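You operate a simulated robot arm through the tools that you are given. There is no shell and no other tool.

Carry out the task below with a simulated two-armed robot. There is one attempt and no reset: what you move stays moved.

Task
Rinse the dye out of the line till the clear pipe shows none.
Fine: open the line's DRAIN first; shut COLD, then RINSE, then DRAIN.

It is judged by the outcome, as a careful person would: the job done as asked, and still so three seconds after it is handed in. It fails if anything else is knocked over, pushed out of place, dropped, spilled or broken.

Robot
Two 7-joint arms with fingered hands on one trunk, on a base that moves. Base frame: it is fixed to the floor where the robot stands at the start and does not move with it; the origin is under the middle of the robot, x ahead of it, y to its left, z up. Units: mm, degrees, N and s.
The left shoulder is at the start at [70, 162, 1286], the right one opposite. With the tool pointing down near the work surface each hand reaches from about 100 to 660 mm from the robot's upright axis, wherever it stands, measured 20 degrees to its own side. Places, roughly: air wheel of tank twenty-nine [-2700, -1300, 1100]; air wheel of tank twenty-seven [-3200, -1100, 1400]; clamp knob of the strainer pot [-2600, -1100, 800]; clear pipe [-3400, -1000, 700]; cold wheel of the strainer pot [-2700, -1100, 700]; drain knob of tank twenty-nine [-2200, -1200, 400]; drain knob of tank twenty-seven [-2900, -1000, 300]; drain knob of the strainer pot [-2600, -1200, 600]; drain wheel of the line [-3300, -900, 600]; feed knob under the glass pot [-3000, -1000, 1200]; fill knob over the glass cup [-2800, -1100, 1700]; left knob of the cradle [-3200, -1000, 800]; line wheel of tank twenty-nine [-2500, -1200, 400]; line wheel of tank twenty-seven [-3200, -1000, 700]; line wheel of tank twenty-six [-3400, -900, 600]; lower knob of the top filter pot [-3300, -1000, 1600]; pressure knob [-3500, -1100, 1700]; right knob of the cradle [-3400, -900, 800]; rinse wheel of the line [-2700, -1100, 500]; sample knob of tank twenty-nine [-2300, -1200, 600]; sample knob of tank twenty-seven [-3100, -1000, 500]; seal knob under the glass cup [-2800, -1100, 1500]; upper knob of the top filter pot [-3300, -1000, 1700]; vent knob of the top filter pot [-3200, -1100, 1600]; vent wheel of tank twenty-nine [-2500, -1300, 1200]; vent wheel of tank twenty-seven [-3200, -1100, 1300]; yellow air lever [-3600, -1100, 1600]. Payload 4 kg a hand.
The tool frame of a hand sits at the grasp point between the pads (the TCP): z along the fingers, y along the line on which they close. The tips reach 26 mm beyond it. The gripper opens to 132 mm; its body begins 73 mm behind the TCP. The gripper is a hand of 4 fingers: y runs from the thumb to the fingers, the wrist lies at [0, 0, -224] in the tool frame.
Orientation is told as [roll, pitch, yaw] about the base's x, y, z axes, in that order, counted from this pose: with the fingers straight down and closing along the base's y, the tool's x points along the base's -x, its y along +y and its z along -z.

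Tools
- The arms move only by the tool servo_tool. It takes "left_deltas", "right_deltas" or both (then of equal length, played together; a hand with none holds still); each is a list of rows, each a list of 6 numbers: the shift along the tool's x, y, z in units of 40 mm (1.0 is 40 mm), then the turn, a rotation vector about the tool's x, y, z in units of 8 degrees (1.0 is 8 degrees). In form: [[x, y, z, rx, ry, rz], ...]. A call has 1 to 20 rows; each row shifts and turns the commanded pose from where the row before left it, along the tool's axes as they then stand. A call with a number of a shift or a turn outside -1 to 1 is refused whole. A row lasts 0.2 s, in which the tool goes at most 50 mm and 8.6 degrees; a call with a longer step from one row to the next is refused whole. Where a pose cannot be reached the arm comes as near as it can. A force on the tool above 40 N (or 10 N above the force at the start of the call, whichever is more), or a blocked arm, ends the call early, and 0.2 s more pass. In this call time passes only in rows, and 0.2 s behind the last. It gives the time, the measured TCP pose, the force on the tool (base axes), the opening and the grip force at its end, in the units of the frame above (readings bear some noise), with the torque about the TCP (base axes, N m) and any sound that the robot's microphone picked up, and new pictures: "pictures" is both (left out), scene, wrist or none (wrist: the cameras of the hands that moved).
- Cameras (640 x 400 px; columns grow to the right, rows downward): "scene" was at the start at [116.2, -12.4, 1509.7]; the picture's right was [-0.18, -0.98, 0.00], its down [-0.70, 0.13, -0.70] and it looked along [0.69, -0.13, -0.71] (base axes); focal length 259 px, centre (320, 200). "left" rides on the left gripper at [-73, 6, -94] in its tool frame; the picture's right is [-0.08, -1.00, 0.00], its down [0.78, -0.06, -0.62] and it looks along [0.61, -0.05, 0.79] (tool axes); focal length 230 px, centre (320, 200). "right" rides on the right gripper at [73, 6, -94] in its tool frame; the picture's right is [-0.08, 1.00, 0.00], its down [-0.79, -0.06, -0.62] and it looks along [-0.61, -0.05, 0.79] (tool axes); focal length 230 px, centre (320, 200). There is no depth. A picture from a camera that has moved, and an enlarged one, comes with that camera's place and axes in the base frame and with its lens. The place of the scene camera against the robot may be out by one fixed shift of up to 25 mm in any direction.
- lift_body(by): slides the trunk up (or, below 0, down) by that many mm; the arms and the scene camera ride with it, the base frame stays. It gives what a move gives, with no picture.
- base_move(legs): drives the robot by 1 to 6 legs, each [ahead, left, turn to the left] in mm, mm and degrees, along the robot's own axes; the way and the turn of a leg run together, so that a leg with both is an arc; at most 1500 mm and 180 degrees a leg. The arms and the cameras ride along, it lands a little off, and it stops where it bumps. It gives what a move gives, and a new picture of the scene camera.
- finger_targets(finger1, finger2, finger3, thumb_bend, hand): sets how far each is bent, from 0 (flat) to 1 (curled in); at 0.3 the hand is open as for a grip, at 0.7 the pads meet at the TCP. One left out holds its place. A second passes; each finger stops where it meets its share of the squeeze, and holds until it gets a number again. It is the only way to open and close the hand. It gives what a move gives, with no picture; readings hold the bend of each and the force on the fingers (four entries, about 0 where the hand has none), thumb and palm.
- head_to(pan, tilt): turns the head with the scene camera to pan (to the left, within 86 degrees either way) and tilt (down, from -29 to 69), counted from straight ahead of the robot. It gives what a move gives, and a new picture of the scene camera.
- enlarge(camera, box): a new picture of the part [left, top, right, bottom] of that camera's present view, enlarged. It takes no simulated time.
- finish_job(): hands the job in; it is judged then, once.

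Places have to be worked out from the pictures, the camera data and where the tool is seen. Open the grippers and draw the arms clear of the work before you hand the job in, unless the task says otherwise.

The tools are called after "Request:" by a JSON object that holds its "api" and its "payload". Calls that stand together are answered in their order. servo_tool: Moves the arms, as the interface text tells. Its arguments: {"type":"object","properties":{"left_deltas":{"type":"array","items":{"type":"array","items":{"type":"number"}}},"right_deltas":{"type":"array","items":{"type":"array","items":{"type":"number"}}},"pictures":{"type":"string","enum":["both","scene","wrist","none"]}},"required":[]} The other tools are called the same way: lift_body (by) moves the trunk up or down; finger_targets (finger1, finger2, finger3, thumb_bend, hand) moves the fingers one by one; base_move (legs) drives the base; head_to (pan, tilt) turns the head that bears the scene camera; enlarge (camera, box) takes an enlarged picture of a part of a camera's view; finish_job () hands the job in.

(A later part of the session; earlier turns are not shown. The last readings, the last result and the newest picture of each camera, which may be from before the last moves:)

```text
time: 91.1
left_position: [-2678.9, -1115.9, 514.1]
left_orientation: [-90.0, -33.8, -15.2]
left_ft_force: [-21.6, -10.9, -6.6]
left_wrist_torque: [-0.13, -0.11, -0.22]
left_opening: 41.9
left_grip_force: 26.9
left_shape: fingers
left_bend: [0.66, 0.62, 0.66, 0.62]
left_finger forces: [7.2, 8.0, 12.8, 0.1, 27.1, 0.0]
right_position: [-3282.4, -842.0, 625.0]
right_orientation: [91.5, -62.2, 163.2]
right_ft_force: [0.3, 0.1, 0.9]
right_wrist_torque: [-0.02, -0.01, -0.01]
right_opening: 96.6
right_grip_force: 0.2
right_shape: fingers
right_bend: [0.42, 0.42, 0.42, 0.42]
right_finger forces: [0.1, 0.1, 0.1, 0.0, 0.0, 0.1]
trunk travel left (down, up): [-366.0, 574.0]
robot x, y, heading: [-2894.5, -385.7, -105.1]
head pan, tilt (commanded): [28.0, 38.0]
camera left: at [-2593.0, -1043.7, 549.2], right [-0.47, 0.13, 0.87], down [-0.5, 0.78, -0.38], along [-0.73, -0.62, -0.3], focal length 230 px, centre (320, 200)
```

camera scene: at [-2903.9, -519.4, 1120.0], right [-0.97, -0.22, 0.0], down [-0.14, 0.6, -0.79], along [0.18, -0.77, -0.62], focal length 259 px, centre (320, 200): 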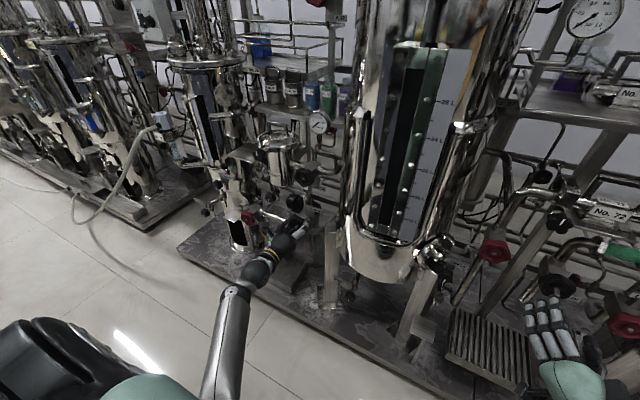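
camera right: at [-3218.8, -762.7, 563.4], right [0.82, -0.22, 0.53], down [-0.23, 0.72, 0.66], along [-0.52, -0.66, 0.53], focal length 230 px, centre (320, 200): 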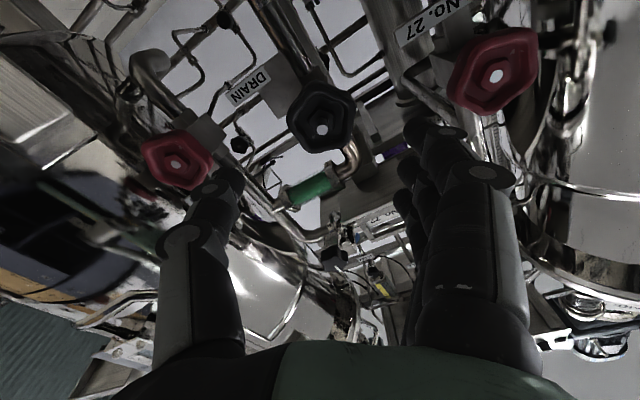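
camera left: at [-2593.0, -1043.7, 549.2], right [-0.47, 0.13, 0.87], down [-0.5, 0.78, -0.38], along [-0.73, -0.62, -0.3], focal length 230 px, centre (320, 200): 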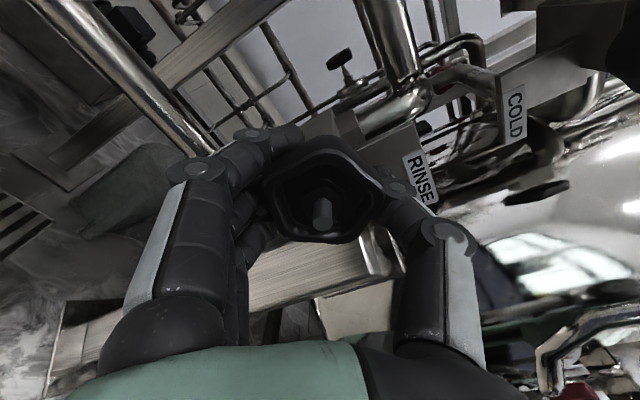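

RINSE is now 144° open, close to full, so I stop there short of the end stop. I release and back straight off.

Request:
{"api": "finger_targets", "payload": {"hand": "left", "finger1": 0.42, "finger2": 0.42, "finger3": 0.42, "thumb_bend": 0.42}}

Request:
{"api": "servo_tool", "payload": {"left_deltas": [[0, 0, -0.5, 0, 0, 0], [0, 0, -0.5, 0, 0, 0], [0, 0, -0.5, 0, 0, 0], [0, 0, -0.5, 0, 0, 0], [0, 0, -0.5, 0, 0, 0], [0, 0, -0.5, 0, 0, 0]], "pictures": "both"}}

Request:
{"api": "enlarge", "payload": {"camera": "scene", "box": [220, 140, 380, 240]}}

```text
time: 92.1
left_position: [-2675.1, -1116.1, 514.5]
left_orientation: [-90.2, -33.9, -14.8]
left_ft_force: [0.3, 0.0, 0.8]
left_wrist_torque: [0.0, -0.01, 0.0]
left_opening: 96.4
left_grip_force: 0.0
left_shape: fingers
left_bend: [0.42, 0.42, 0.42, 0.42]
left_finger forces: [0.0, 0.0, 0.0, 0.0, 0.0, 0.1]
right_position: [-3280.1, -841.4, 626.3]
right_orientation: [91.7, -62.4, 162.9]
right_ft_force: [0.4, 0.3, 0.0]
right_wrist_torque: [-0.02, 0.02, 0.02]
right_opening: 96.5
right_grip_force: 0.1
right_shape: fingers
right_bend: [0.42, 0.42, 0.42, 0.42]
right_finger forces: [0.0, 0.1, 0.0, 0.0, 0.0, 0.0]
trunk travel left (down, up): [-366.0, 574.0]
robot x, y, heading: [-2894.0, -390.7, -105.1]
head pan, tilt (commanded): [28.0, 38.0]
```

```text
time: 93.5
left_position: [-2644.3, -1000.4, 512.7]
left_orientation: [-90.2, -33.8, -14.8]
left_ft_force: [0.8, -0.6, 0.2]
left_wrist_torque: [0.0, 0.02, -0.01]
left_opening: 96.2
left_grip_force: 0.1
left_shape: fingers
left_bend: [0.42, 0.42, 0.42, 0.42]
left_finger forces: [0.0, 0.1, 0.0, 0.1, 0.1, 0.0]
right_position: [-3280.9, -841.2, 625.6]
right_orientation: [91.7, -62.3, 162.9]
right_ft_force: [-0.4, -0.1, -0.6]
right_wrist_torque: [0.0, 0.0, 0.01]
right_opening: 96.2
right_grip_force: 0.0
right_shape: fingers
right_bend: [0.42, 0.42, 0.42, 0.42]
right_finger forces: [0.0, 0.0, 0.1, 0.0, 0.0, 0.0]
trunk travel left (down, up): [-366.0, 574.0]
robot x, y, heading: [-2897.4, -386.0, -104.9]
head pan, tilt (commanded): [28.0, 38.0]
camera scene: at [-2902.7, -517.4, 1120.3], right [-0.97, -0.22, 0.0], down [-0.14, 0.6, -0.79], along [0.18, -0.77, -0.62], focal length 259 px, centre (320, 200)
camera left: at [-2559.3, -926.5, 548.8], right [-0.47, 0.13, 0.87], down [-0.5, 0.77, -0.39], along [-0.72, -0.62, -0.3], focal length 230 px, centre (320, 200)
```

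scene: 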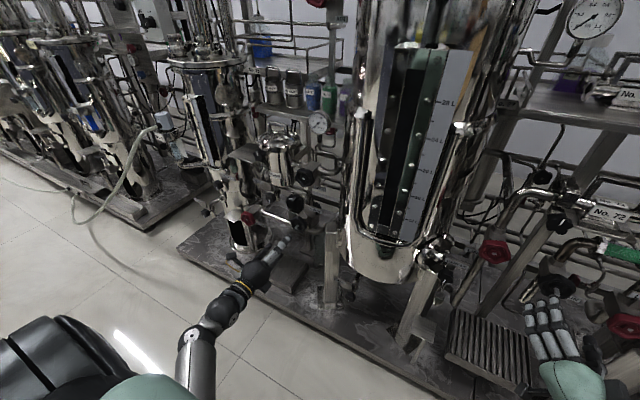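
left: 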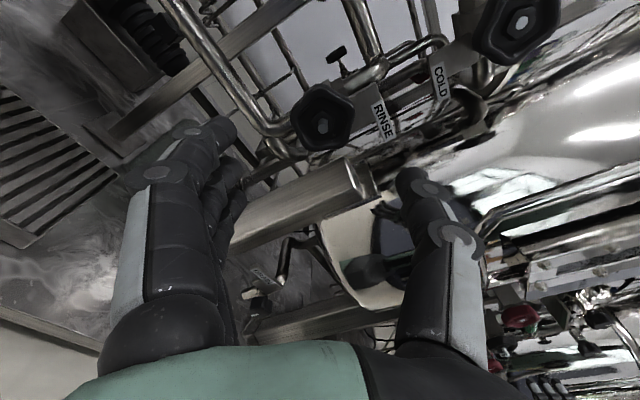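

```text
4.00 times, centred on (300, 190) of scene
camera zoom: at [-2902.7, -517.4, 1120.3], right [-0.97, -0.22, 0.0], down [-0.14, 0.6, -0.79], along [0.18, -0.77, -0.62], focal length 1037 px, centre (400, 240)
```

zoom: 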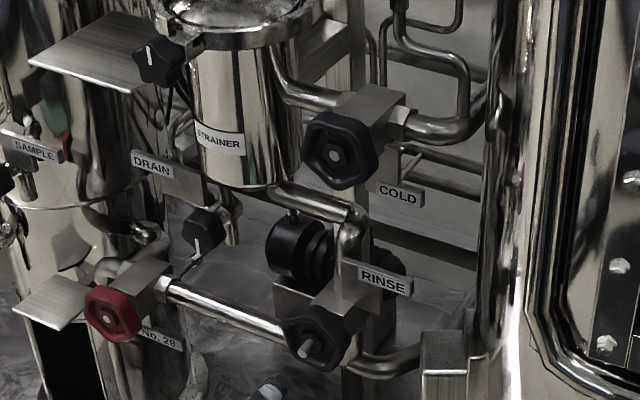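

RINSE's spindle stands out; COLD is still flush. COLD measures to about (-2700, -1138, 690). I roll the left hand back to +88° in free space.

Request:
{"api": "servo_tool", "payload": {"left_deltas": [[0, 0, -0.2, 0, 0, 1], [0, 0, -0.2, 0, 0, 1], [0, 0, 0, 0, 0, 1], [0, 0, 0, 0, 0, 1], [0, 0, 0, 0, 0, 1], [0, 0, 0, 0, 0, 1], [0, 0, 0, 0, 0, 1], [0, 0, 0, 0, 0, 1], [0, 0, 0, 0, 0, 1], [0, 0, 0, 0, 0, 1], [0, 0, 0, 0, 0, 1], [0, 0, 0, 0, 0, 1], [0, 0, 0, 0, 0, 1], [0, 0, 0, 0, 0, 1], [0, 0, 0, 0, 0, 1], [0, 0, 0, 0, 0, 1], [0, 0, 0, 0, 0, 1], [0, 0, 0, 0, 0, 1]], "pictures": "none"}}

Request:
{"api": "servo_tool", "payload": {"left_deltas": [[-0.1, 0.9, 0, 0, 0, 0], [-0.1, 0.9, 0, 0, 0, 0], [-0.1, 0.9, 0, 0, 0, 0], [-0.1, 0.9, 0, 0, 0, 0], [-0.05, 0.8, 0, 0, 0, 0]], "pictures": "both"}}

```text
time: 97.3
left_position: [-2641.5, -984.5, 514.3]
left_orientation: [90.1, -2.1, 165.1]
left_ft_force: [0.4, -0.9, 0.8]
left_wrist_torque: [0.0, -0.02, 0.01]
left_opening: 96.3
left_grip_force: 0.0
left_shape: fingers
left_bend: [0.42, 0.42, 0.42, 0.42]
left_finger forces: [0.0, 0.0, 0.0, 0.1, 0.0, 0.0]
right_position: [-3280.8, -840.6, 624.9]
right_orientation: [91.7, -62.4, 163.0]
right_ft_force: [-0.4, 0.9, 0.3]
right_wrist_torque: [-0.01, -0.01, -0.01]
right_opening: 96.3
right_grip_force: 0.0
right_shape: fingers
right_bend: [0.42, 0.42, 0.42, 0.42]
right_finger forces: [0.0, 0.0, 0.0, 0.0, 0.0, 0.0]
trunk travel left (down, up): [-366.0, 574.0]
robot x, y, heading: [-2896.5, -386.5, -105.6]
head pan, tilt (commanded): [28.0, 38.0]
```

```text
time: 98.5
left_position: [-2653.6, -980.1, 689.4]
left_orientation: [90.1, -2.2, 165.0]
left_ft_force: [0.7, 0.2, -0.6]
left_wrist_torque: [0.01, 0.01, -0.01]
left_opening: 96.6
left_grip_force: 0.0
left_shape: fingers
left_bend: [0.42, 0.42, 0.42, 0.42]
left_finger forces: [0.0, 0.1, 0.1, 0.0, 0.1, 0.1]
right_position: [-3281.4, -840.0, 625.9]
right_orientation: [91.7, -62.4, 163.0]
right_ft_force: [0.0, -0.5, -0.4]
right_wrist_torque: [0.03, 0.0, 0.02]
right_opening: 96.4
right_grip_force: 0.1
right_shape: fingers
right_bend: [0.42, 0.42, 0.42, 0.42]
right_finger forces: [0.0, 0.1, 0.1, 0.0, 0.0, 0.0]
trunk travel left (down, up): [-366.0, 574.0]
robot x, y, heading: [-2895.7, -387.6, -105.1]
head pan, tilt (commanded): [28.0, 38.0]
camera scene: at [-2902.7, -517.5, 1120.3], right [-0.97, -0.22, 0.0], down [-0.14, 0.6, -0.79], along [0.18, -0.77, -0.62], focal length 259 px, centre (320, 200)
camera left: at [-2697.9, -871.1, 699.2], right [-0.11, 0.03, -0.99], down [0.91, 0.39, -0.09], along [0.39, -0.92, -0.07], focal length 230 px, centre (320, 200)
```

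scene: 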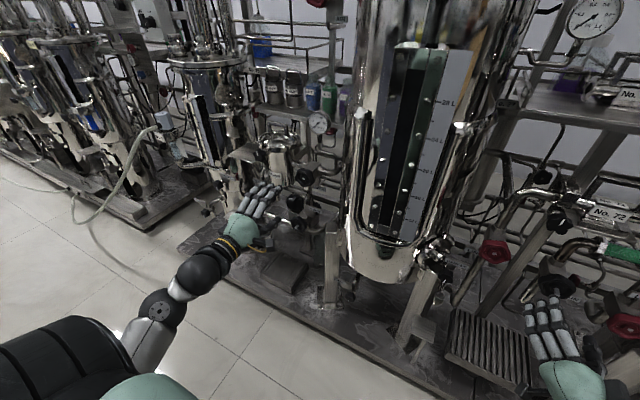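
left: 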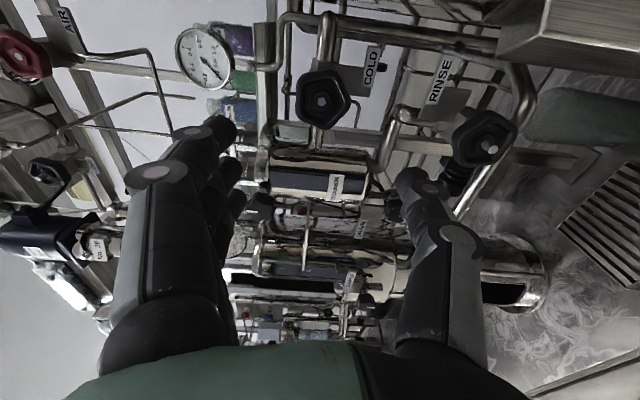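

COLD is centred about 164 mm ahead. I advance 125 mm and recheck.

Request:
{"api": "servo_tool", "payload": {"left_deltas": [[-0.04, 0, 0.65, 0, 0, 0], [-0.04, 0, 0.65, 0, 0, 0], [0, 0, 0.65, 0, 0, 0], [0, 0, 0.6, 0, 0, 0], [0, 0, 0.6, 0, 0, 0]], "pictures": "both"}}

Request:
{"api": "enlarge", "payload": {"camera": "scene", "box": [220, 130, 380, 230]}}

```text
time: 99.7
left_position: [-2687.6, -1103.8, 690.9]
left_orientation: [90.1, -2.2, 165.1]
left_ft_force: [-0.2, -0.1, 0.2]
left_wrist_torque: [-0.02, -0.04, 0.01]
left_opening: 96.6
left_grip_force: 0.1
left_shape: fingers
left_bend: [0.42, 0.42, 0.42, 0.42]
left_finger forces: [0.0, 0.0, 0.0, 0.0, 0.1, 0.0]
right_position: [-3281.1, -842.0, 625.5]
right_orientation: [91.7, -62.4, 162.9]
right_ft_force: [-0.9, 0.0, 0.1]
right_wrist_torque: [-0.01, -0.02, -0.01]
right_opening: 96.2
right_grip_force: 0.1
right_shape: fingers
right_bend: [0.42, 0.42, 0.42, 0.42]
right_finger forces: [0.1, 0.0, 0.0, 0.1, 0.0, 0.0]
trunk travel left (down, up): [-366.0, 574.0]
robot x, y, heading: [-2890.7, -390.9, -105.2]
head pan, tilt (commanded): [28.0, 38.0]
camera scene: at [-2902.8, -517.7, 1120.3], right [-0.97, -0.22, 0.0], down [-0.14, 0.6, -0.79], along [0.18, -0.77, -0.62], focal length 259 px, centre (320, 200)
camera left: at [-2732.8, -994.8, 699.3], right [-0.11, 0.03, -0.99], down [0.91, 0.39, -0.09], along [0.39, -0.92, -0.07], focal length 230 px, centre (320, 200)
```

scene: 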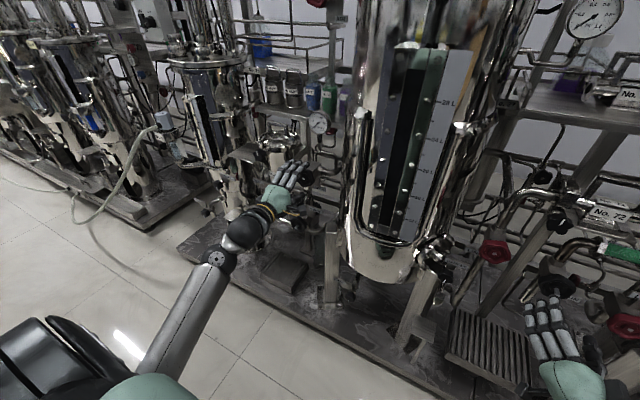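
left: 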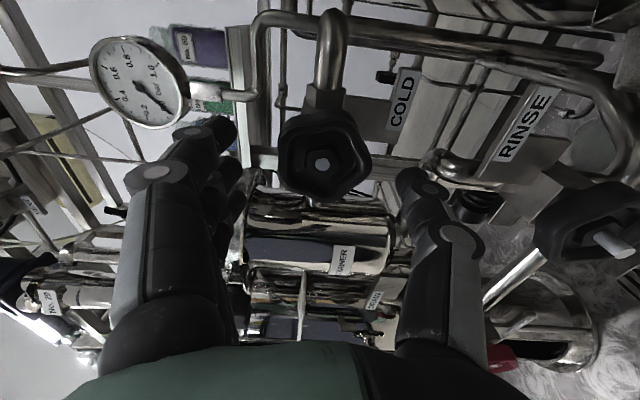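

```text
4.00 times, centred on (300, 180) of scene
camera zoom: at [-2902.8, -517.7, 1120.3], right [-0.97, -0.22, 0.0], down [-0.14, 0.6, -0.79], along [0.18, -0.77, -0.62], focal length 1037 px, centre (400, 280)
```

zoom: 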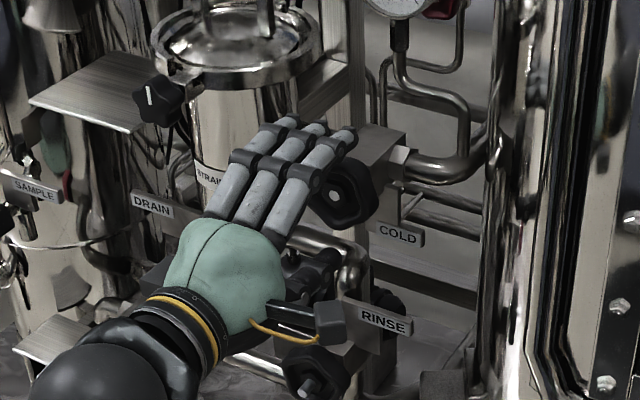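

COLD's hub is about 30 mm ahead. I advance and check that the hub lands at the image centre (as it did for RINSE at grip depth).

Request:
{"api": "servo_tool", "payload": {"left_deltas": [[-0.05, 0, 0.4, 0, 0, 0], [0, 0, 0.35, 0, 0, 0]], "pictures": "wrist"}}

```text
time: 100.3
left_position: [-2696.9, -1132.6, 690.1]
left_orientation: [90.1, -2.2, 165.1]
left_ft_force: [-0.4, 0.4, -0.4]
left_wrist_torque: [-0.04, -0.02, 0.0]
left_opening: 96.5
left_grip_force: 0.0
left_shape: fingers
left_bend: [0.42, 0.42, 0.42, 0.42]
left_finger forces: [0.0, 0.0, 0.0, 0.0, 0.0, 0.0]
right_position: [-3280.6, -841.4, 626.0]
right_orientation: [91.7, -62.4, 162.9]
right_ft_force: [0.3, 0.3, -1.4]
right_wrist_torque: [-0.04, 0.02, 0.0]
right_opening: 96.5
right_grip_force: 0.0
right_shape: fingers
right_bend: [0.42, 0.42, 0.42, 0.42]
right_finger forces: [0.0, 0.1, 0.0, 0.0, 0.1, 0.1]
trunk travel left (down, up): [-366.0, 574.0]
robot x, y, heading: [-2893.7, -387.3, -105.2]
head pan, tilt (commanded): [28.0, 38.0]
camera left: at [-2743.0, -1023.0, 698.7], right [-0.11, 0.03, -0.99], down [0.91, 0.39, -0.09], along [0.39, -0.92, -0.07], focal length 230 px, centre (320, 200)
```

left: 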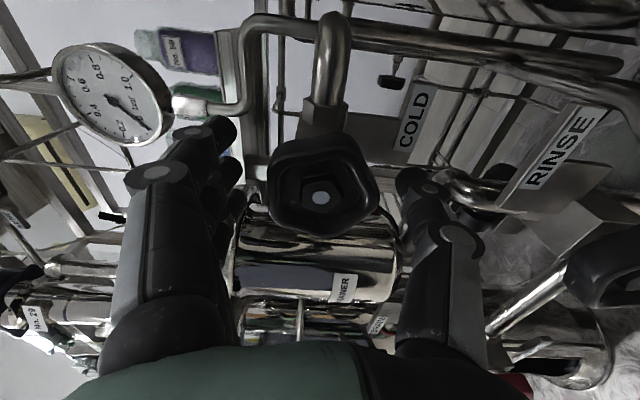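

The hub sits at the image centre; I grip COLD.

Request:
{"api": "finger_targets", "payload": {"hand": "left", "finger1": 0.72, "finger2": 0.72, "finger3": 0.72, "thumb_bend": 0.72}}

Request:
{"api": "head_to", "payload": {"pan": -25, "tilt": 35}}

Request:
{"api": "enlarge", "payload": {"camera": "left", "box": [160, 80, 480, 280]}}

```text
time: 101.3
left_position: [-2697.5, -1132.1, 689.5]
left_orientation: [90.0, -2.2, 165.1]
left_ft_force: [-2.2, -13.9, -0.1]
left_wrist_torque: [0.09, -0.04, 0.03]
left_opening: 51.1
left_grip_force: 28.0
left_shape: fingers
left_bend: [0.6, 0.58, 0.64, 0.6]
left_finger forces: [9.9, 9.7, 8.8, 0.0, 27.2, 0.0]
right_position: [-3282.0, -842.0, 625.3]
right_orientation: [91.6, -62.4, 163.0]
right_ft_force: [-0.7, -0.3, -1.3]
right_wrist_torque: [0.0, 0.01, -0.01]
right_opening: 96.4
right_grip_force: 0.1
right_shape: fingers
right_bend: [0.42, 0.42, 0.42, 0.42]
right_finger forces: [0.0, 0.0, 0.0, 0.1, 0.0, 0.0]
trunk travel left (down, up): [-366.0, 574.0]
robot x, y, heading: [-2893.7, -385.0, -105.2]
head pan, tilt (commanded): [28.0, 38.0]
```

```text
time: 102.5
left_position: [-2697.5, -1132.4, 689.4]
left_orientation: [90.0, -2.2, 165.2]
left_ft_force: [-2.7, -18.3, 1.4]
left_wrist_torque: [0.11, -0.03, 0.05]
left_opening: 51.2
left_grip_force: 29.3
left_shape: fingers
left_bend: [0.6, 0.58, 0.64, 0.6]
left_finger forces: [10.7, 10.5, 9.5, 0.1, 26.8, 0.1]
right_position: [-3281.9, -842.3, 624.4]
right_orientation: [91.5, -62.4, 163.0]
right_ft_force: [-0.1, 0.6, 0.6]
right_wrist_torque: [-0.06, -0.01, 0.0]
right_opening: 96.8
right_grip_force: 0.1
right_shape: fingers
right_bend: [0.42, 0.42, 0.42, 0.42]
right_finger forces: [0.0, 0.0, 0.0, 0.0, 0.0, 0.0]
trunk travel left (down, up): [-366.0, 574.0]
robot x, y, heading: [-2892.9, -385.3, -105.3]
head pan, tilt (commanded): [-25.0, 35.0]
camera scene: at [-2979.1, -502.4, 1124.7], right [-0.77, 0.64, 0.0], down [0.37, 0.44, -0.82], along [-0.53, -0.63, -0.57], focal length 259 px, centre (320, 200)
```

scene: 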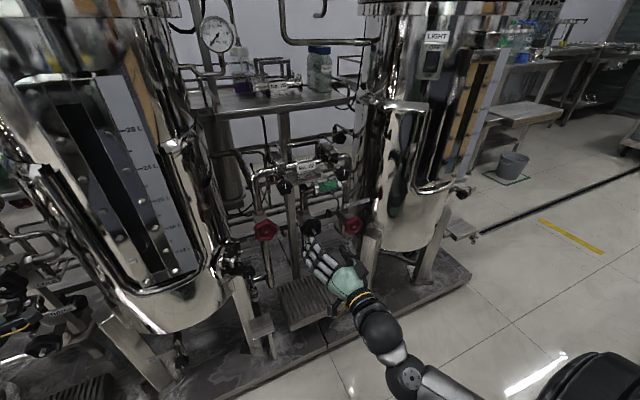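

```text
2.00 times, centred on (320, 180) of left
camera zoom: at [-2743.1, -1023.7, 698.3], right [-0.11, 0.03, -0.99], down [0.91, 0.39, -0.09], along [0.39, -0.92, -0.07], focal length 460 px, centre (320, 240)
```

zoom: 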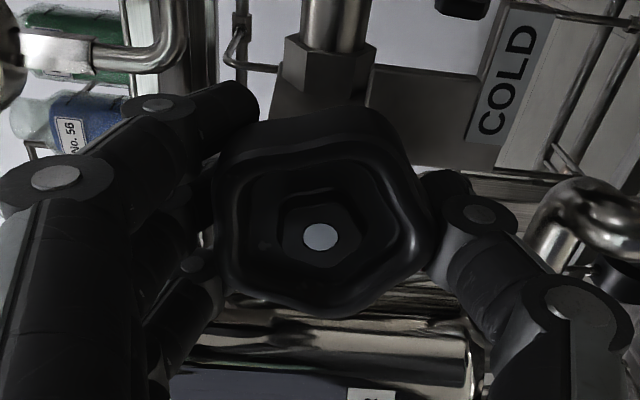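

COLD is gripped well and the clear pipe is in the head camera's view. I turn COLD counter-clockwise.

Request:
{"api": "servo_tool", "payload": {"left_deltas": [[0, 0, 0, 0, 0, -1], [0, 0, 0, 0, 0, -1], [0, 0, 0, 0, 0, -1], [0, 0, 0, 0, 0, -1], [0, 0, 0, 0, 0, -1], [0, 0, 0, 0, 0, -1], [0, 0, 0, 0, 0, -1], [0, 0, 0, 0, 0, -1], [0, 0, 0, 0, 0, -1]], "pictures": "both"}}

Request:
{"api": "enlarge", "payload": {"camera": "scene", "box": [250, 150, 410, 250]}}

```text
time: 104.5
left_position: [-2697.9, -1131.2, 688.7]
left_orientation: [89.4, -74.4, 165.6]
left_ft_force: [-5.2, -11.1, -7.2]
left_wrist_torque: [0.13, -0.12, -0.25]
left_opening: 50.9
left_grip_force: 27.5
left_shape: fingers
left_bend: [0.6, 0.58, 0.64, 0.6]
left_finger forces: [9.5, 9.0, 9.1, 0.0, 27.8, 0.0]
right_position: [-3281.0, -841.5, 626.1]
right_orientation: [91.5, -62.3, 163.1]
right_ft_force: [0.3, 0.1, 0.1]
right_wrist_torque: [0.0, -0.02, 0.01]
right_opening: 96.0
right_grip_force: 0.1
right_shape: fingers
right_bend: [0.42, 0.42, 0.42, 0.42]
right_finger forces: [0.0, 0.0, 0.0, 0.0, 0.0, 0.1]
trunk travel left (down, up): [-366.0, 574.0]
robot x, y, heading: [-2896.3, -382.4, -105.1]
head pan, tilt (commanded): [-25.0, 35.0]
camera scene: at [-2979.0, -502.8, 1124.6], right [-0.77, 0.64, 0.0], down [0.37, 0.44, -0.82], along [-0.53, -0.63, -0.57], focal length 259 px, centre (320, 200)
camera left: at [-2687.4, -1039.0, 760.7], right [-0.95, 0.25, -0.19], down [0.31, 0.56, -0.77], along [-0.09, -0.79, -0.61], focal length 230 px, centre (320, 200)
```

scene: 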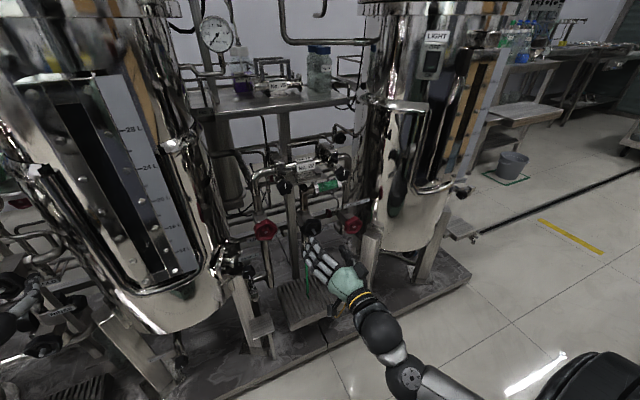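
left: 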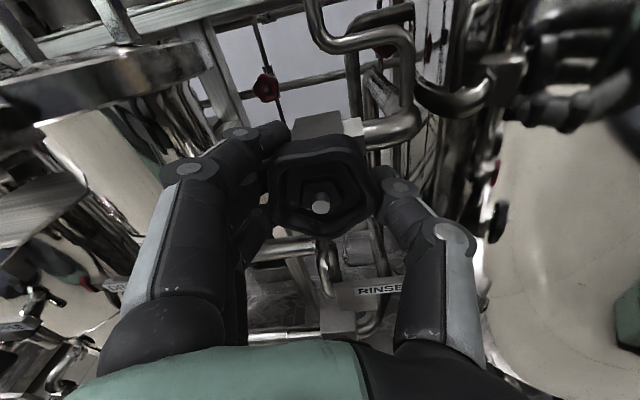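

```text
4.00 times, centred on (330, 200) of scene
camera zoom: at [-2979.0, -502.8, 1124.6], right [-0.77, 0.64, 0.0], down [0.37, 0.44, -0.82], along [-0.53, -0.63, -0.57], focal length 1037 px, centre (280, 200)
```

zoom: 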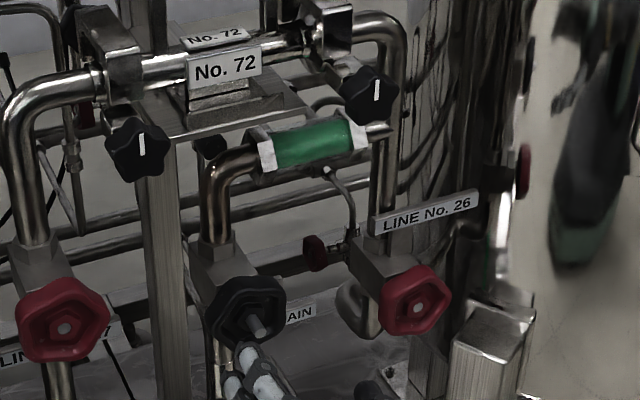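

A thin green stream is now coming out at the DRAIN outlet over the grate, so water is flowing. I open COLD further.

Request:
{"api": "servo_tool", "payload": {"left_deltas": [[0, 0, 0, 0, 0, -1], [0, 0, 0, 0, 0, -1], [0, 0, 0, 0, 0, -1], [0, 0, 0, 0, 0, -1], [0, 0, 0, 0, 0, -1], [0, 0, 0, 0, 0, -1], [0, 0, 0, 0, 0, -1]], "pictures": "both"}}

Request:
{"api": "enlarge", "payload": {"camera": "scene", "box": [250, 160, 410, 290]}}

```text
time: 106.1
left_position: [-2698.7, -1131.8, 688.4]
left_orientation: [-89.7, -49.7, -15.2]
left_ft_force: [-14.4, -8.8, -11.2]
left_wrist_torque: [0.04, -0.14, -0.39]
left_opening: 50.9
left_grip_force: 27.7
left_shape: fingers
left_bend: [0.6, 0.58, 0.64, 0.61]
left_finger forces: [8.8, 9.5, 12.3, 0.0, 26.7, 0.1]
right_position: [-3281.6, -841.8, 624.5]
right_orientation: [91.3, -62.3, 163.1]
right_ft_force: [1.2, -0.5, -0.5]
right_wrist_torque: [-0.01, -0.03, 0.01]
right_opening: 96.3
right_grip_force: 0.0
right_shape: fingers
right_bend: [0.42, 0.42, 0.42, 0.42]
right_finger forces: [0.1, 0.0, 0.1, 0.0, 0.1, 0.0]
trunk travel left (down, up): [-366.0, 574.0]
robot x, y, heading: [-2894.8, -386.8, -105.3]
head pan, tilt (commanded): [-25.0, 35.0]
camera scene: at [-2980.0, -502.9, 1124.5], right [-0.76, 0.64, 0.0], down [0.37, 0.44, -0.82], along [-0.53, -0.63, -0.58], focal length 259 px, centre (320, 200)
camera left: at [-2624.8, -1055.9, 741.1], right [-0.69, 0.18, 0.7], down [-0.37, 0.74, -0.56], along [-0.62, -0.65, -0.44], focal length 230 px, centre (320, 200)
```

scene: 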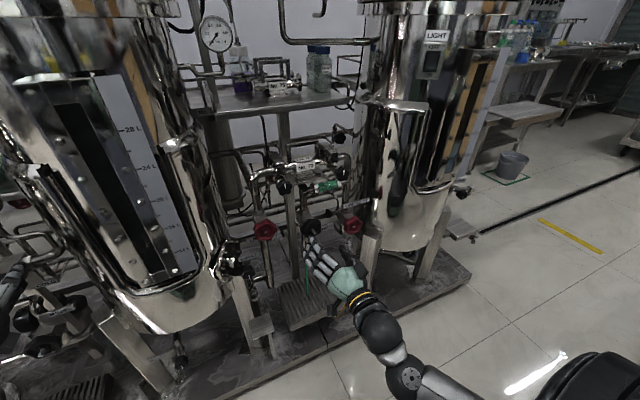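
left: 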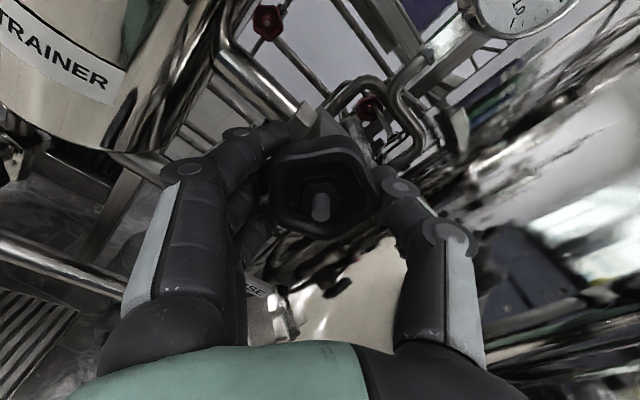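

```text
3.08 times, centred on (330, 225) of scene
camera zoom: at [-2980.0, -502.9, 1124.5], right [-0.76, 0.64, 0.0], down [0.37, 0.44, -0.82], along [-0.53, -0.63, -0.58], focal length 798 px, centre (289, 123)
```

zoom: 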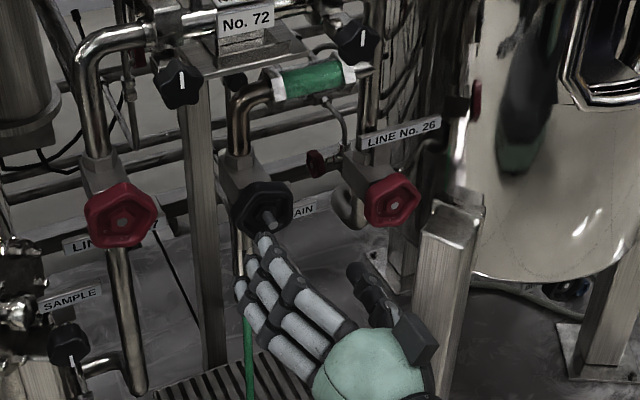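

Green-dyed water is draining onto the grate. COLD is 128° open, which is plenty; I hold it and wait, watching the clear pipe.

Request:
{"api": "servo_tool", "payload": {"right_deltas": [[0, 0, 0, 0, 0, 0], [0, 0, 0, 0, 0, 0], [0, 0, 0, 0, 0, 0], [0, 0, 0, 0, 0, 0], [0, 0, 0, 0, 0, 0], [0, 0, 0, 0, 0, 0], [0, 0, 0, 0, 0, 0], [0, 0, 0, 0, 0, 0], [0, 0, 0, 0, 0, 0], [0, 0, 0, 0, 0, 0], [0, 0, 0, 0, 0, 0], [0, 0, 0, 0, 0, 0], [0, 0, 0, 0, 0, 0], [0, 0, 0, 0, 0, 0], [0, 0, 0, 0, 0, 0], [0, 0, 0, 0, 0, 0], [0, 0, 0, 0, 0, 0], [0, 0, 0, 0, 0, 0], [0, 0, 0, 0, 0, 0], [0, 0, 0, 0, 0, 0]], "pictures": "none"}}

Request:
{"api": "enlarge", "payload": {"camera": "scene", "box": [250, 160, 410, 290]}}

Request:
{"api": "enlarge", "payload": {"camera": "scene", "box": [290, 165, 370, 215]}}

```text
time: 110.3
left_position: [-2699.7, -1131.4, 688.8]
left_orientation: [-89.6, -49.9, -15.3]
left_ft_force: [-18.3, -7.6, -13.2]
left_wrist_torque: [0.07, -0.06, -0.43]
left_opening: 50.7
left_grip_force: 29.3
left_shape: fingers
left_bend: [0.6, 0.58, 0.64, 0.61]
left_finger forces: [8.3, 9.0, 13.7, 0.1, 27.1, 0.1]
right_position: [-3281.3, -842.4, 624.5]
right_orientation: [91.4, -62.3, 163.3]
right_ft_force: [-0.1, 0.5, 0.2]
right_wrist_torque: [0.02, 0.01, 0.0]
right_opening: 96.4
right_grip_force: 0.0
right_shape: fingers
right_bend: [0.42, 0.42, 0.42, 0.42]
right_finger forces: [0.0, 0.0, 0.1, 0.1, 0.0, 0.0]
trunk travel left (down, up): [-366.0, 574.0]
robot x, y, heading: [-2894.1, -387.0, -105.2]
head pan, tilt (commanded): [-25.0, 35.0]
```

```text
3.08 times, centred on (330, 225) of scene
camera zoom: at [-2980.2, -503.2, 1124.5], right [-0.77, 0.64, 0.0], down [0.37, 0.44, -0.82], along [-0.53, -0.63, -0.58], focal length 798 px, centre (289, 123)
```

zoom: 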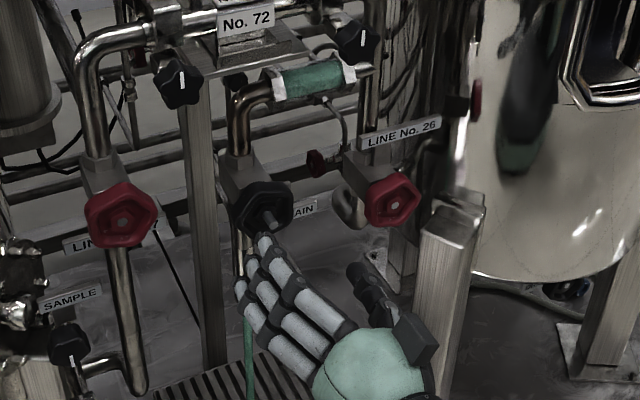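

```text
8.00 times, centred on (330, 190) of scene
camera zoom: at [-2980.2, -503.2, 1124.5], right [-0.77, 0.64, 0.0], down [0.37, 0.44, -0.82], along [-0.53, -0.63, -0.58], focal length 2074 px, centre (240, 280)
```

zoom: 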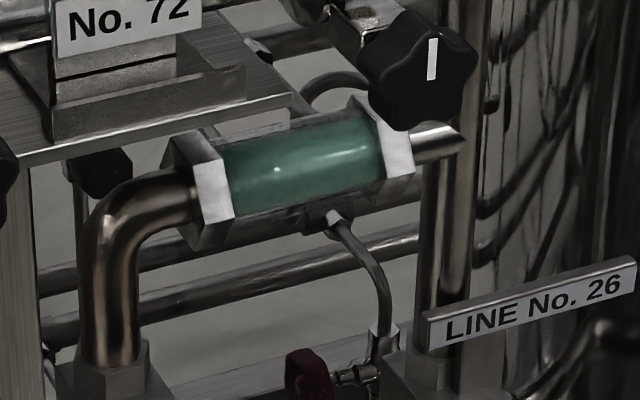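

The dye is already paling in the clear pipe. I keep waiting.

Request:
{"api": "servo_tool", "payload": {"right_deltas": [[0, 0, 0, 0, 0, 0], [0, 0, 0, 0, 0, 0], [0, 0, 0, 0, 0, 0], [0, 0, 0, 0, 0, 0], [0, 0, 0, 0, 0, 0], [0, 0, 0, 0, 0, 0], [0, 0, 0, 0, 0, 0], [0, 0, 0, 0, 0, 0], [0, 0, 0, 0, 0, 0], [0, 0, 0, 0, 0, 0], [0, 0, 0, 0, 0, 0], [0, 0, 0, 0, 0, 0], [0, 0, 0, 0, 0, 0], [0, 0, 0, 0, 0, 0], [0, 0, 0, 0, 0, 0], [0, 0, 0, 0, 0, 0], [0, 0, 0, 0, 0, 0], [0, 0, 0, 0, 0, 0], [0, 0, 0, 0, 0, 0], [0, 0, 0, 0, 0, 0]], "pictures": "none"}}

Request:
{"api": "servo_tool", "payload": {"right_deltas": [[0, 0, 0, 0, 0, 0], [0, 0, 0, 0, 0, 0], [0, 0, 0, 0, 0, 0], [0, 0, 0, 0, 0, 0], [0, 0, 0, 0, 0, 0], [0, 0, 0, 0, 0, 0], [0, 0, 0, 0, 0, 0], [0, 0, 0, 0, 0, 0], [0, 0, 0, 0, 0, 0], [0, 0, 0, 0, 0, 0], [0, 0, 0, 0, 0, 0], [0, 0, 0, 0, 0, 0], [0, 0, 0, 0, 0, 0], [0, 0, 0, 0, 0, 0], [0, 0, 0, 0, 0, 0], [0, 0, 0, 0, 0, 0], [0, 0, 0, 0, 0, 0], [0, 0, 0, 0, 0, 0], [0, 0, 0, 0, 0, 0], [0, 0, 0, 0, 0, 0]], "pictures": "none"}}

Request:
{"api": "enlarge", "payload": {"camera": "scene", "box": [290, 165, 370, 215]}}

Request:
{"api": "enlarge", "payload": {"camera": "scene", "box": [250, 160, 410, 290]}}

```text
time: 114.5
left_position: [-2698.5, -1131.3, 689.1]
left_orientation: [-89.8, -49.9, -15.2]
left_ft_force: [-18.3, -7.6, -13.1]
left_wrist_torque: [0.01, -0.02, -0.39]
left_opening: 50.6
left_grip_force: 29.0
left_shape: fingers
left_bend: [0.6, 0.58, 0.64, 0.61]
left_finger forces: [8.3, 8.9, 13.8, 0.1, 27.0, 0.1]
right_position: [-3283.3, -842.6, 625.8]
right_orientation: [91.5, -62.3, 163.2]
right_ft_force: [0.2, -0.2, -0.5]
right_wrist_torque: [0.02, -0.01, 0.02]
right_opening: 96.5
right_grip_force: 0.0
right_shape: fingers
right_bend: [0.42, 0.42, 0.42, 0.42]
right_finger forces: [0.0, 0.0, 0.0, 0.1, 0.1, 0.1]
trunk travel left (down, up): [-366.0, 574.0]
robot x, y, heading: [-2897.0, -385.2, -104.9]
head pan, tilt (commanded): [-25.0, 35.0]
```

```text
time: 118.7
left_position: [-2699.1, -1133.3, 689.5]
left_orientation: [-89.8, -49.9, -15.3]
left_ft_force: [-19.1, -6.9, -12.4]
left_wrist_torque: [0.03, -0.05, -0.44]
left_opening: 50.7
left_grip_force: 28.7
left_shape: fingers
left_bend: [0.6, 0.58, 0.64, 0.61]
left_finger forces: [8.3, 9.0, 13.9, 0.1, 27.0, 0.0]
right_position: [-3281.5, -843.1, 624.7]
right_orientation: [91.4, -62.4, 163.1]
right_ft_force: [-0.2, 0.4, 0.1]
right_wrist_torque: [0.0, 0.01, -0.01]
right_opening: 96.3
right_grip_force: 0.1
right_shape: fingers
right_bend: [0.42, 0.42, 0.42, 0.42]
right_finger forces: [0.0, 0.0, 0.0, 0.0, 0.0, 0.1]
trunk travel left (down, up): [-366.0, 574.0]
robot x, y, heading: [-2893.8, -384.8, -105.2]
head pan, tilt (commanded): [-25.0, 35.0]
```

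```text
8.00 times, centred on (330, 190) of scene
camera zoom: at [-2980.2, -503.2, 1124.5], right [-0.77, 0.64, 0.0], down [0.37, 0.44, -0.82], along [-0.53, -0.63, -0.58], focal length 2074 px, centre (240, 280)
```

zoom: 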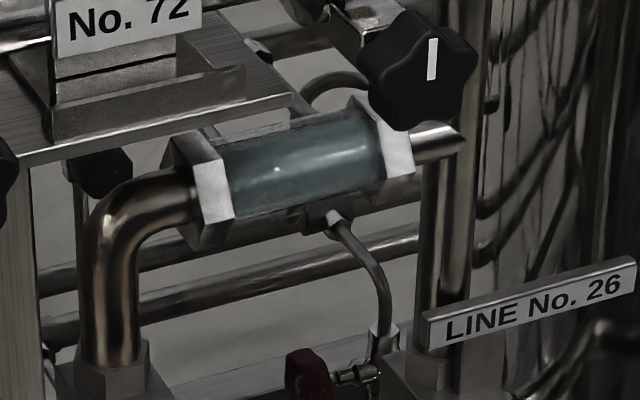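

```text
3.08 times, centred on (330, 225) of scene
camera zoom: at [-2980.2, -503.2, 1124.5], right [-0.77, 0.64, 0.0], down [0.37, 0.44, -0.82], along [-0.53, -0.63, -0.58], focal length 798 px, centre (289, 123)
```

zoom: 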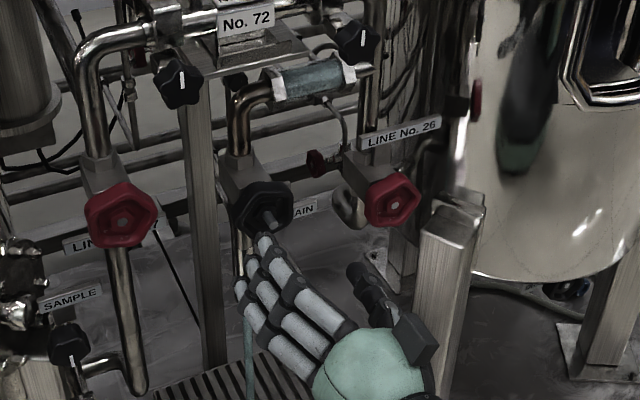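

Nearly clear; a faint bluish-green cast remains. I keep rinsing until the colour stops changing.

Request:
{"api": "servo_tool", "payload": {"right_deltas": [[0, 0, 0, 0, 0, 0], [0, 0, 0, 0, 0, 0], [0, 0, 0, 0, 0, 0], [0, 0, 0, 0, 0, 0], [0, 0, 0, 0, 0, 0], [0, 0, 0, 0, 0, 0], [0, 0, 0, 0, 0, 0], [0, 0, 0, 0, 0, 0], [0, 0, 0, 0, 0, 0], [0, 0, 0, 0, 0, 0], [0, 0, 0, 0, 0, 0], [0, 0, 0, 0, 0, 0], [0, 0, 0, 0, 0, 0], [0, 0, 0, 0, 0, 0], [0, 0, 0, 0, 0, 0], [0, 0, 0, 0, 0, 0], [0, 0, 0, 0, 0, 0], [0, 0, 0, 0, 0, 0], [0, 0, 0, 0, 0, 0], [0, 0, 0, 0, 0, 0]], "pictures": "none"}}

Request:
{"api": "servo_tool", "payload": {"right_deltas": [[0, 0, 0, 0, 0, 0], [0, 0, 0, 0, 0, 0], [0, 0, 0, 0, 0, 0], [0, 0, 0, 0, 0, 0], [0, 0, 0, 0, 0, 0], [0, 0, 0, 0, 0, 0], [0, 0, 0, 0, 0, 0], [0, 0, 0, 0, 0, 0], [0, 0, 0, 0, 0, 0], [0, 0, 0, 0, 0, 0], [0, 0, 0, 0, 0, 0], [0, 0, 0, 0, 0, 0], [0, 0, 0, 0, 0, 0], [0, 0, 0, 0, 0, 0], [0, 0, 0, 0, 0, 0], [0, 0, 0, 0, 0, 0], [0, 0, 0, 0, 0, 0], [0, 0, 0, 0, 0, 0], [0, 0, 0, 0, 0, 0], [0, 0, 0, 0, 0, 0]], "pictures": "none"}}

Request:
{"api": "servo_tool", "payload": {"right_deltas": [[0, 0, 0, 0, 0, 0], [0, 0, 0, 0, 0, 0], [0, 0, 0, 0, 0, 0], [0, 0, 0, 0, 0, 0], [0, 0, 0, 0, 0, 0], [0, 0, 0, 0, 0, 0], [0, 0, 0, 0, 0, 0], [0, 0, 0, 0, 0, 0], [0, 0, 0, 0, 0, 0], [0, 0, 0, 0, 0, 0], [0, 0, 0, 0, 0, 0], [0, 0, 0, 0, 0, 0], [0, 0, 0, 0, 0, 0], [0, 0, 0, 0, 0, 0], [0, 0, 0, 0, 0, 0], [0, 0, 0, 0, 0, 0], [0, 0, 0, 0, 0, 0], [0, 0, 0, 0, 0, 0], [0, 0, 0, 0, 0, 0], [0, 0, 0, 0, 0, 0]], "pictures": "none"}}

Request:
{"api": "enlarge", "payload": {"camera": "scene", "box": [290, 165, 370, 215]}}

Request:
{"api": "enlarge", "payload": {"camera": "scene", "box": [250, 200, 410, 330]}}

```text
time: 122.9
left_position: [-2700.0, -1132.3, 689.0]
left_orientation: [-89.9, -49.9, -15.2]
left_ft_force: [-19.0, -7.1, -12.6]
left_wrist_torque: [0.04, -0.01, -0.4]
left_opening: 50.7
left_grip_force: 29.0
left_shape: fingers
left_bend: [0.6, 0.58, 0.64, 0.61]
left_finger forces: [8.3, 8.8, 14.0, 0.0, 27.1, 0.0]
right_position: [-3281.8, -842.6, 624.9]
right_orientation: [91.3, -62.3, 163.2]
right_ft_force: [-0.2, 0.4, -0.4]
right_wrist_torque: [0.02, 0.01, 0.0]
right_opening: 96.4
right_grip_force: 0.2
right_shape: fingers
right_bend: [0.42, 0.42, 0.42, 0.42]
right_finger forces: [0.1, 0.1, 0.0, 0.1, 0.0, 0.0]
trunk travel left (down, up): [-366.0, 574.0]
robot x, y, heading: [-2897.8, -388.3, -104.8]
head pan, tilt (commanded): [-25.0, 35.0]
```

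```text
time: 127.1
left_position: [-2700.0, -1132.6, 689.7]
left_orientation: [-89.8, -49.9, -15.2]
left_ft_force: [-18.1, -7.6, -12.8]
left_wrist_torque: [0.07, -0.02, -0.37]
left_opening: 50.6
left_grip_force: 29.0
left_shape: fingers
left_bend: [0.6, 0.58, 0.64, 0.61]
left_finger forces: [8.3, 8.9, 14.1, 0.0, 26.9, 0.1]
right_position: [-3281.6, -842.6, 624.3]
right_orientation: [91.3, -62.3, 163.2]
right_ft_force: [0.2, -0.3, -0.2]
right_wrist_torque: [-0.01, -0.03, -0.03]
right_opening: 96.5
right_grip_force: 0.1
right_shape: fingers
right_bend: [0.42, 0.42, 0.42, 0.42]
right_finger forces: [0.1, 0.1, 0.0, 0.0, 0.0, 0.0]
trunk travel left (down, up): [-366.0, 574.0]
robot x, y, heading: [-2897.2, -384.8, -105.0]
head pan, tilt (commanded): [-25.0, 35.0]
```

```text
time: 131.3
left_position: [-2699.2, -1131.5, 689.5]
left_orientation: [-89.8, -49.9, -15.4]
left_ft_force: [-18.3, -8.2, -13.5]
left_wrist_torque: [0.03, -0.01, -0.44]
left_opening: 50.7
left_grip_force: 29.5
left_shape: fingers
left_bend: [0.6, 0.58, 0.64, 0.61]
left_finger forces: [8.4, 8.9, 14.1, 0.1, 27.0, 0.0]
right_position: [-3281.5, -841.6, 623.5]
right_orientation: [91.4, -62.3, 163.2]
right_ft_force: [0.0, -0.5, -0.7]
right_wrist_torque: [0.0, -0.04, 0.02]
right_opening: 96.3
right_grip_force: 0.1
right_shape: fingers
right_bend: [0.42, 0.42, 0.42, 0.42]
right_finger forces: [0.1, 0.0, 0.0, 0.1, 0.0, 0.0]
trunk travel left (down, up): [-366.0, 574.0]
robot x, y, heading: [-2894.7, -387.1, -105.1]
head pan, tilt (commanded): [-25.0, 35.0]
```

```text
8.00 times, centred on (330, 190) of scene
camera zoom: at [-2980.2, -503.2, 1124.5], right [-0.77, 0.64, 0.0], down [0.37, 0.44, -0.82], along [-0.53, -0.63, -0.58], focal length 2074 px, centre (240, 280)
```

zoom: 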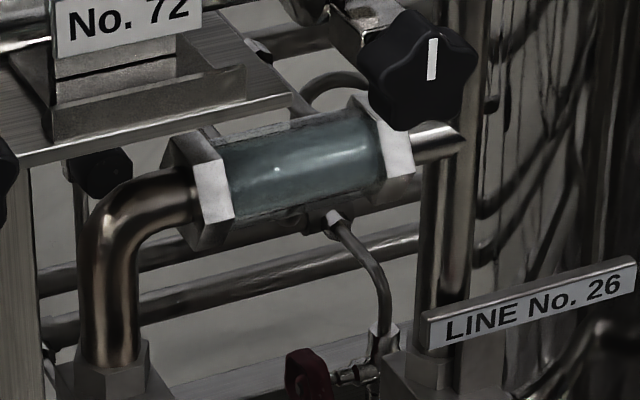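

```text
3.08 times, centred on (330, 265) of scene
camera zoom: at [-2980.2, -503.2, 1124.5], right [-0.77, 0.64, 0.0], down [0.37, 0.44, -0.82], along [-0.53, -0.63, -0.58], focal length 798 px, centre (289, 0)
```

zoom: 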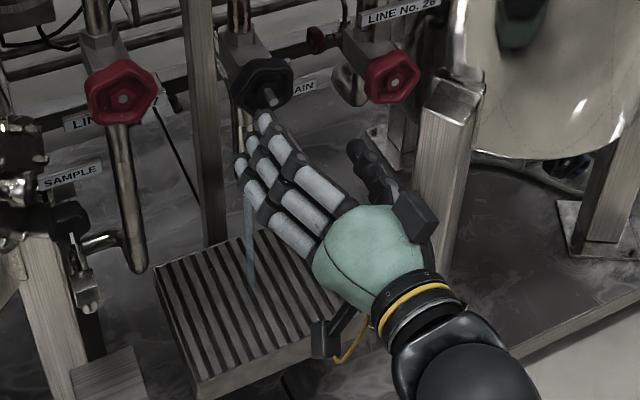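

The water in the pipe and the stream are now plain clear, with no change over 12 s. First I shut COLD: turning clockwise back the 128° it was opened.

Request:
{"api": "servo_tool", "payload": {"left_deltas": [[0, 0, 0, 0, 0, 1], [0, 0, 0, 0, 0, 1], [0, 0, 0, 0, 0, 1], [0, 0, 0, 0, 0, 1], [0, 0, 0, 0, 0, 1], [0, 0, 0, 0, 0, 1], [0, 0, 0, 0, 0, 1], [0, 0, 0, 0, 0, 1], [0, 0, 0, 0, 0, 1], [0, 0, 0, 0, 0, 1], [0, 0, 0, 0, 0, 1], [0, 0, 0, 0, 0, 1]], "pictures": "wrist"}}

```text
time: 133.9
left_position: [-2697.6, -1132.7, 690.2]
left_orientation: [90.0, -34.1, 165.2]
left_ft_force: [-4.4, -28.6, -2.1]
left_wrist_torque: [0.22, 0.06, -0.06]
left_opening: 51.2
left_grip_force: 31.1
left_shape: fingers
left_bend: [0.6, 0.58, 0.64, 0.61]
left_finger forces: [12.2, 11.1, 13.0, 0.0, 26.3, 0.1]
right_position: [-3281.1, -842.0, 626.1]
right_orientation: [91.5, -62.4, 163.3]
right_ft_force: [0.8, -0.4, 0.6]
right_wrist_torque: [0.02, 0.01, -0.01]
right_opening: 96.4
right_grip_force: 0.2
right_shape: fingers
right_bend: [0.42, 0.42, 0.42, 0.42]
right_finger forces: [0.0, 0.1, 0.0, 0.1, 0.0, 0.1]
trunk travel left (down, up): [-366.0, 574.0]
robot x, y, heading: [-2894.3, -389.3, -105.0]
head pan, tilt (commanded): [-25.0, 35.0]
camera left: at [-2728.0, -1027.6, 735.9], right [-0.6, 0.16, -0.78], down [0.75, 0.44, -0.49], along [0.26, -0.88, -0.38], focal length 230 px, centre (320, 200)
```

left: 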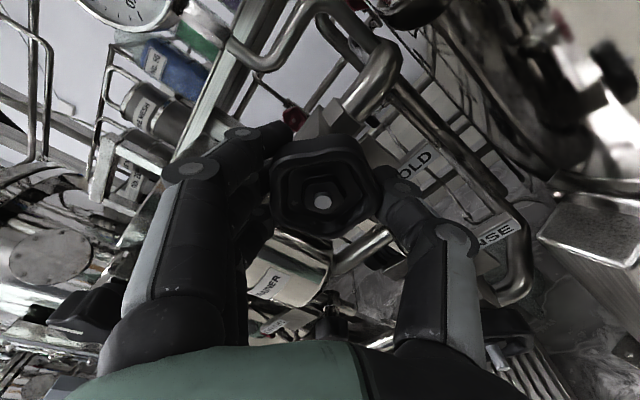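

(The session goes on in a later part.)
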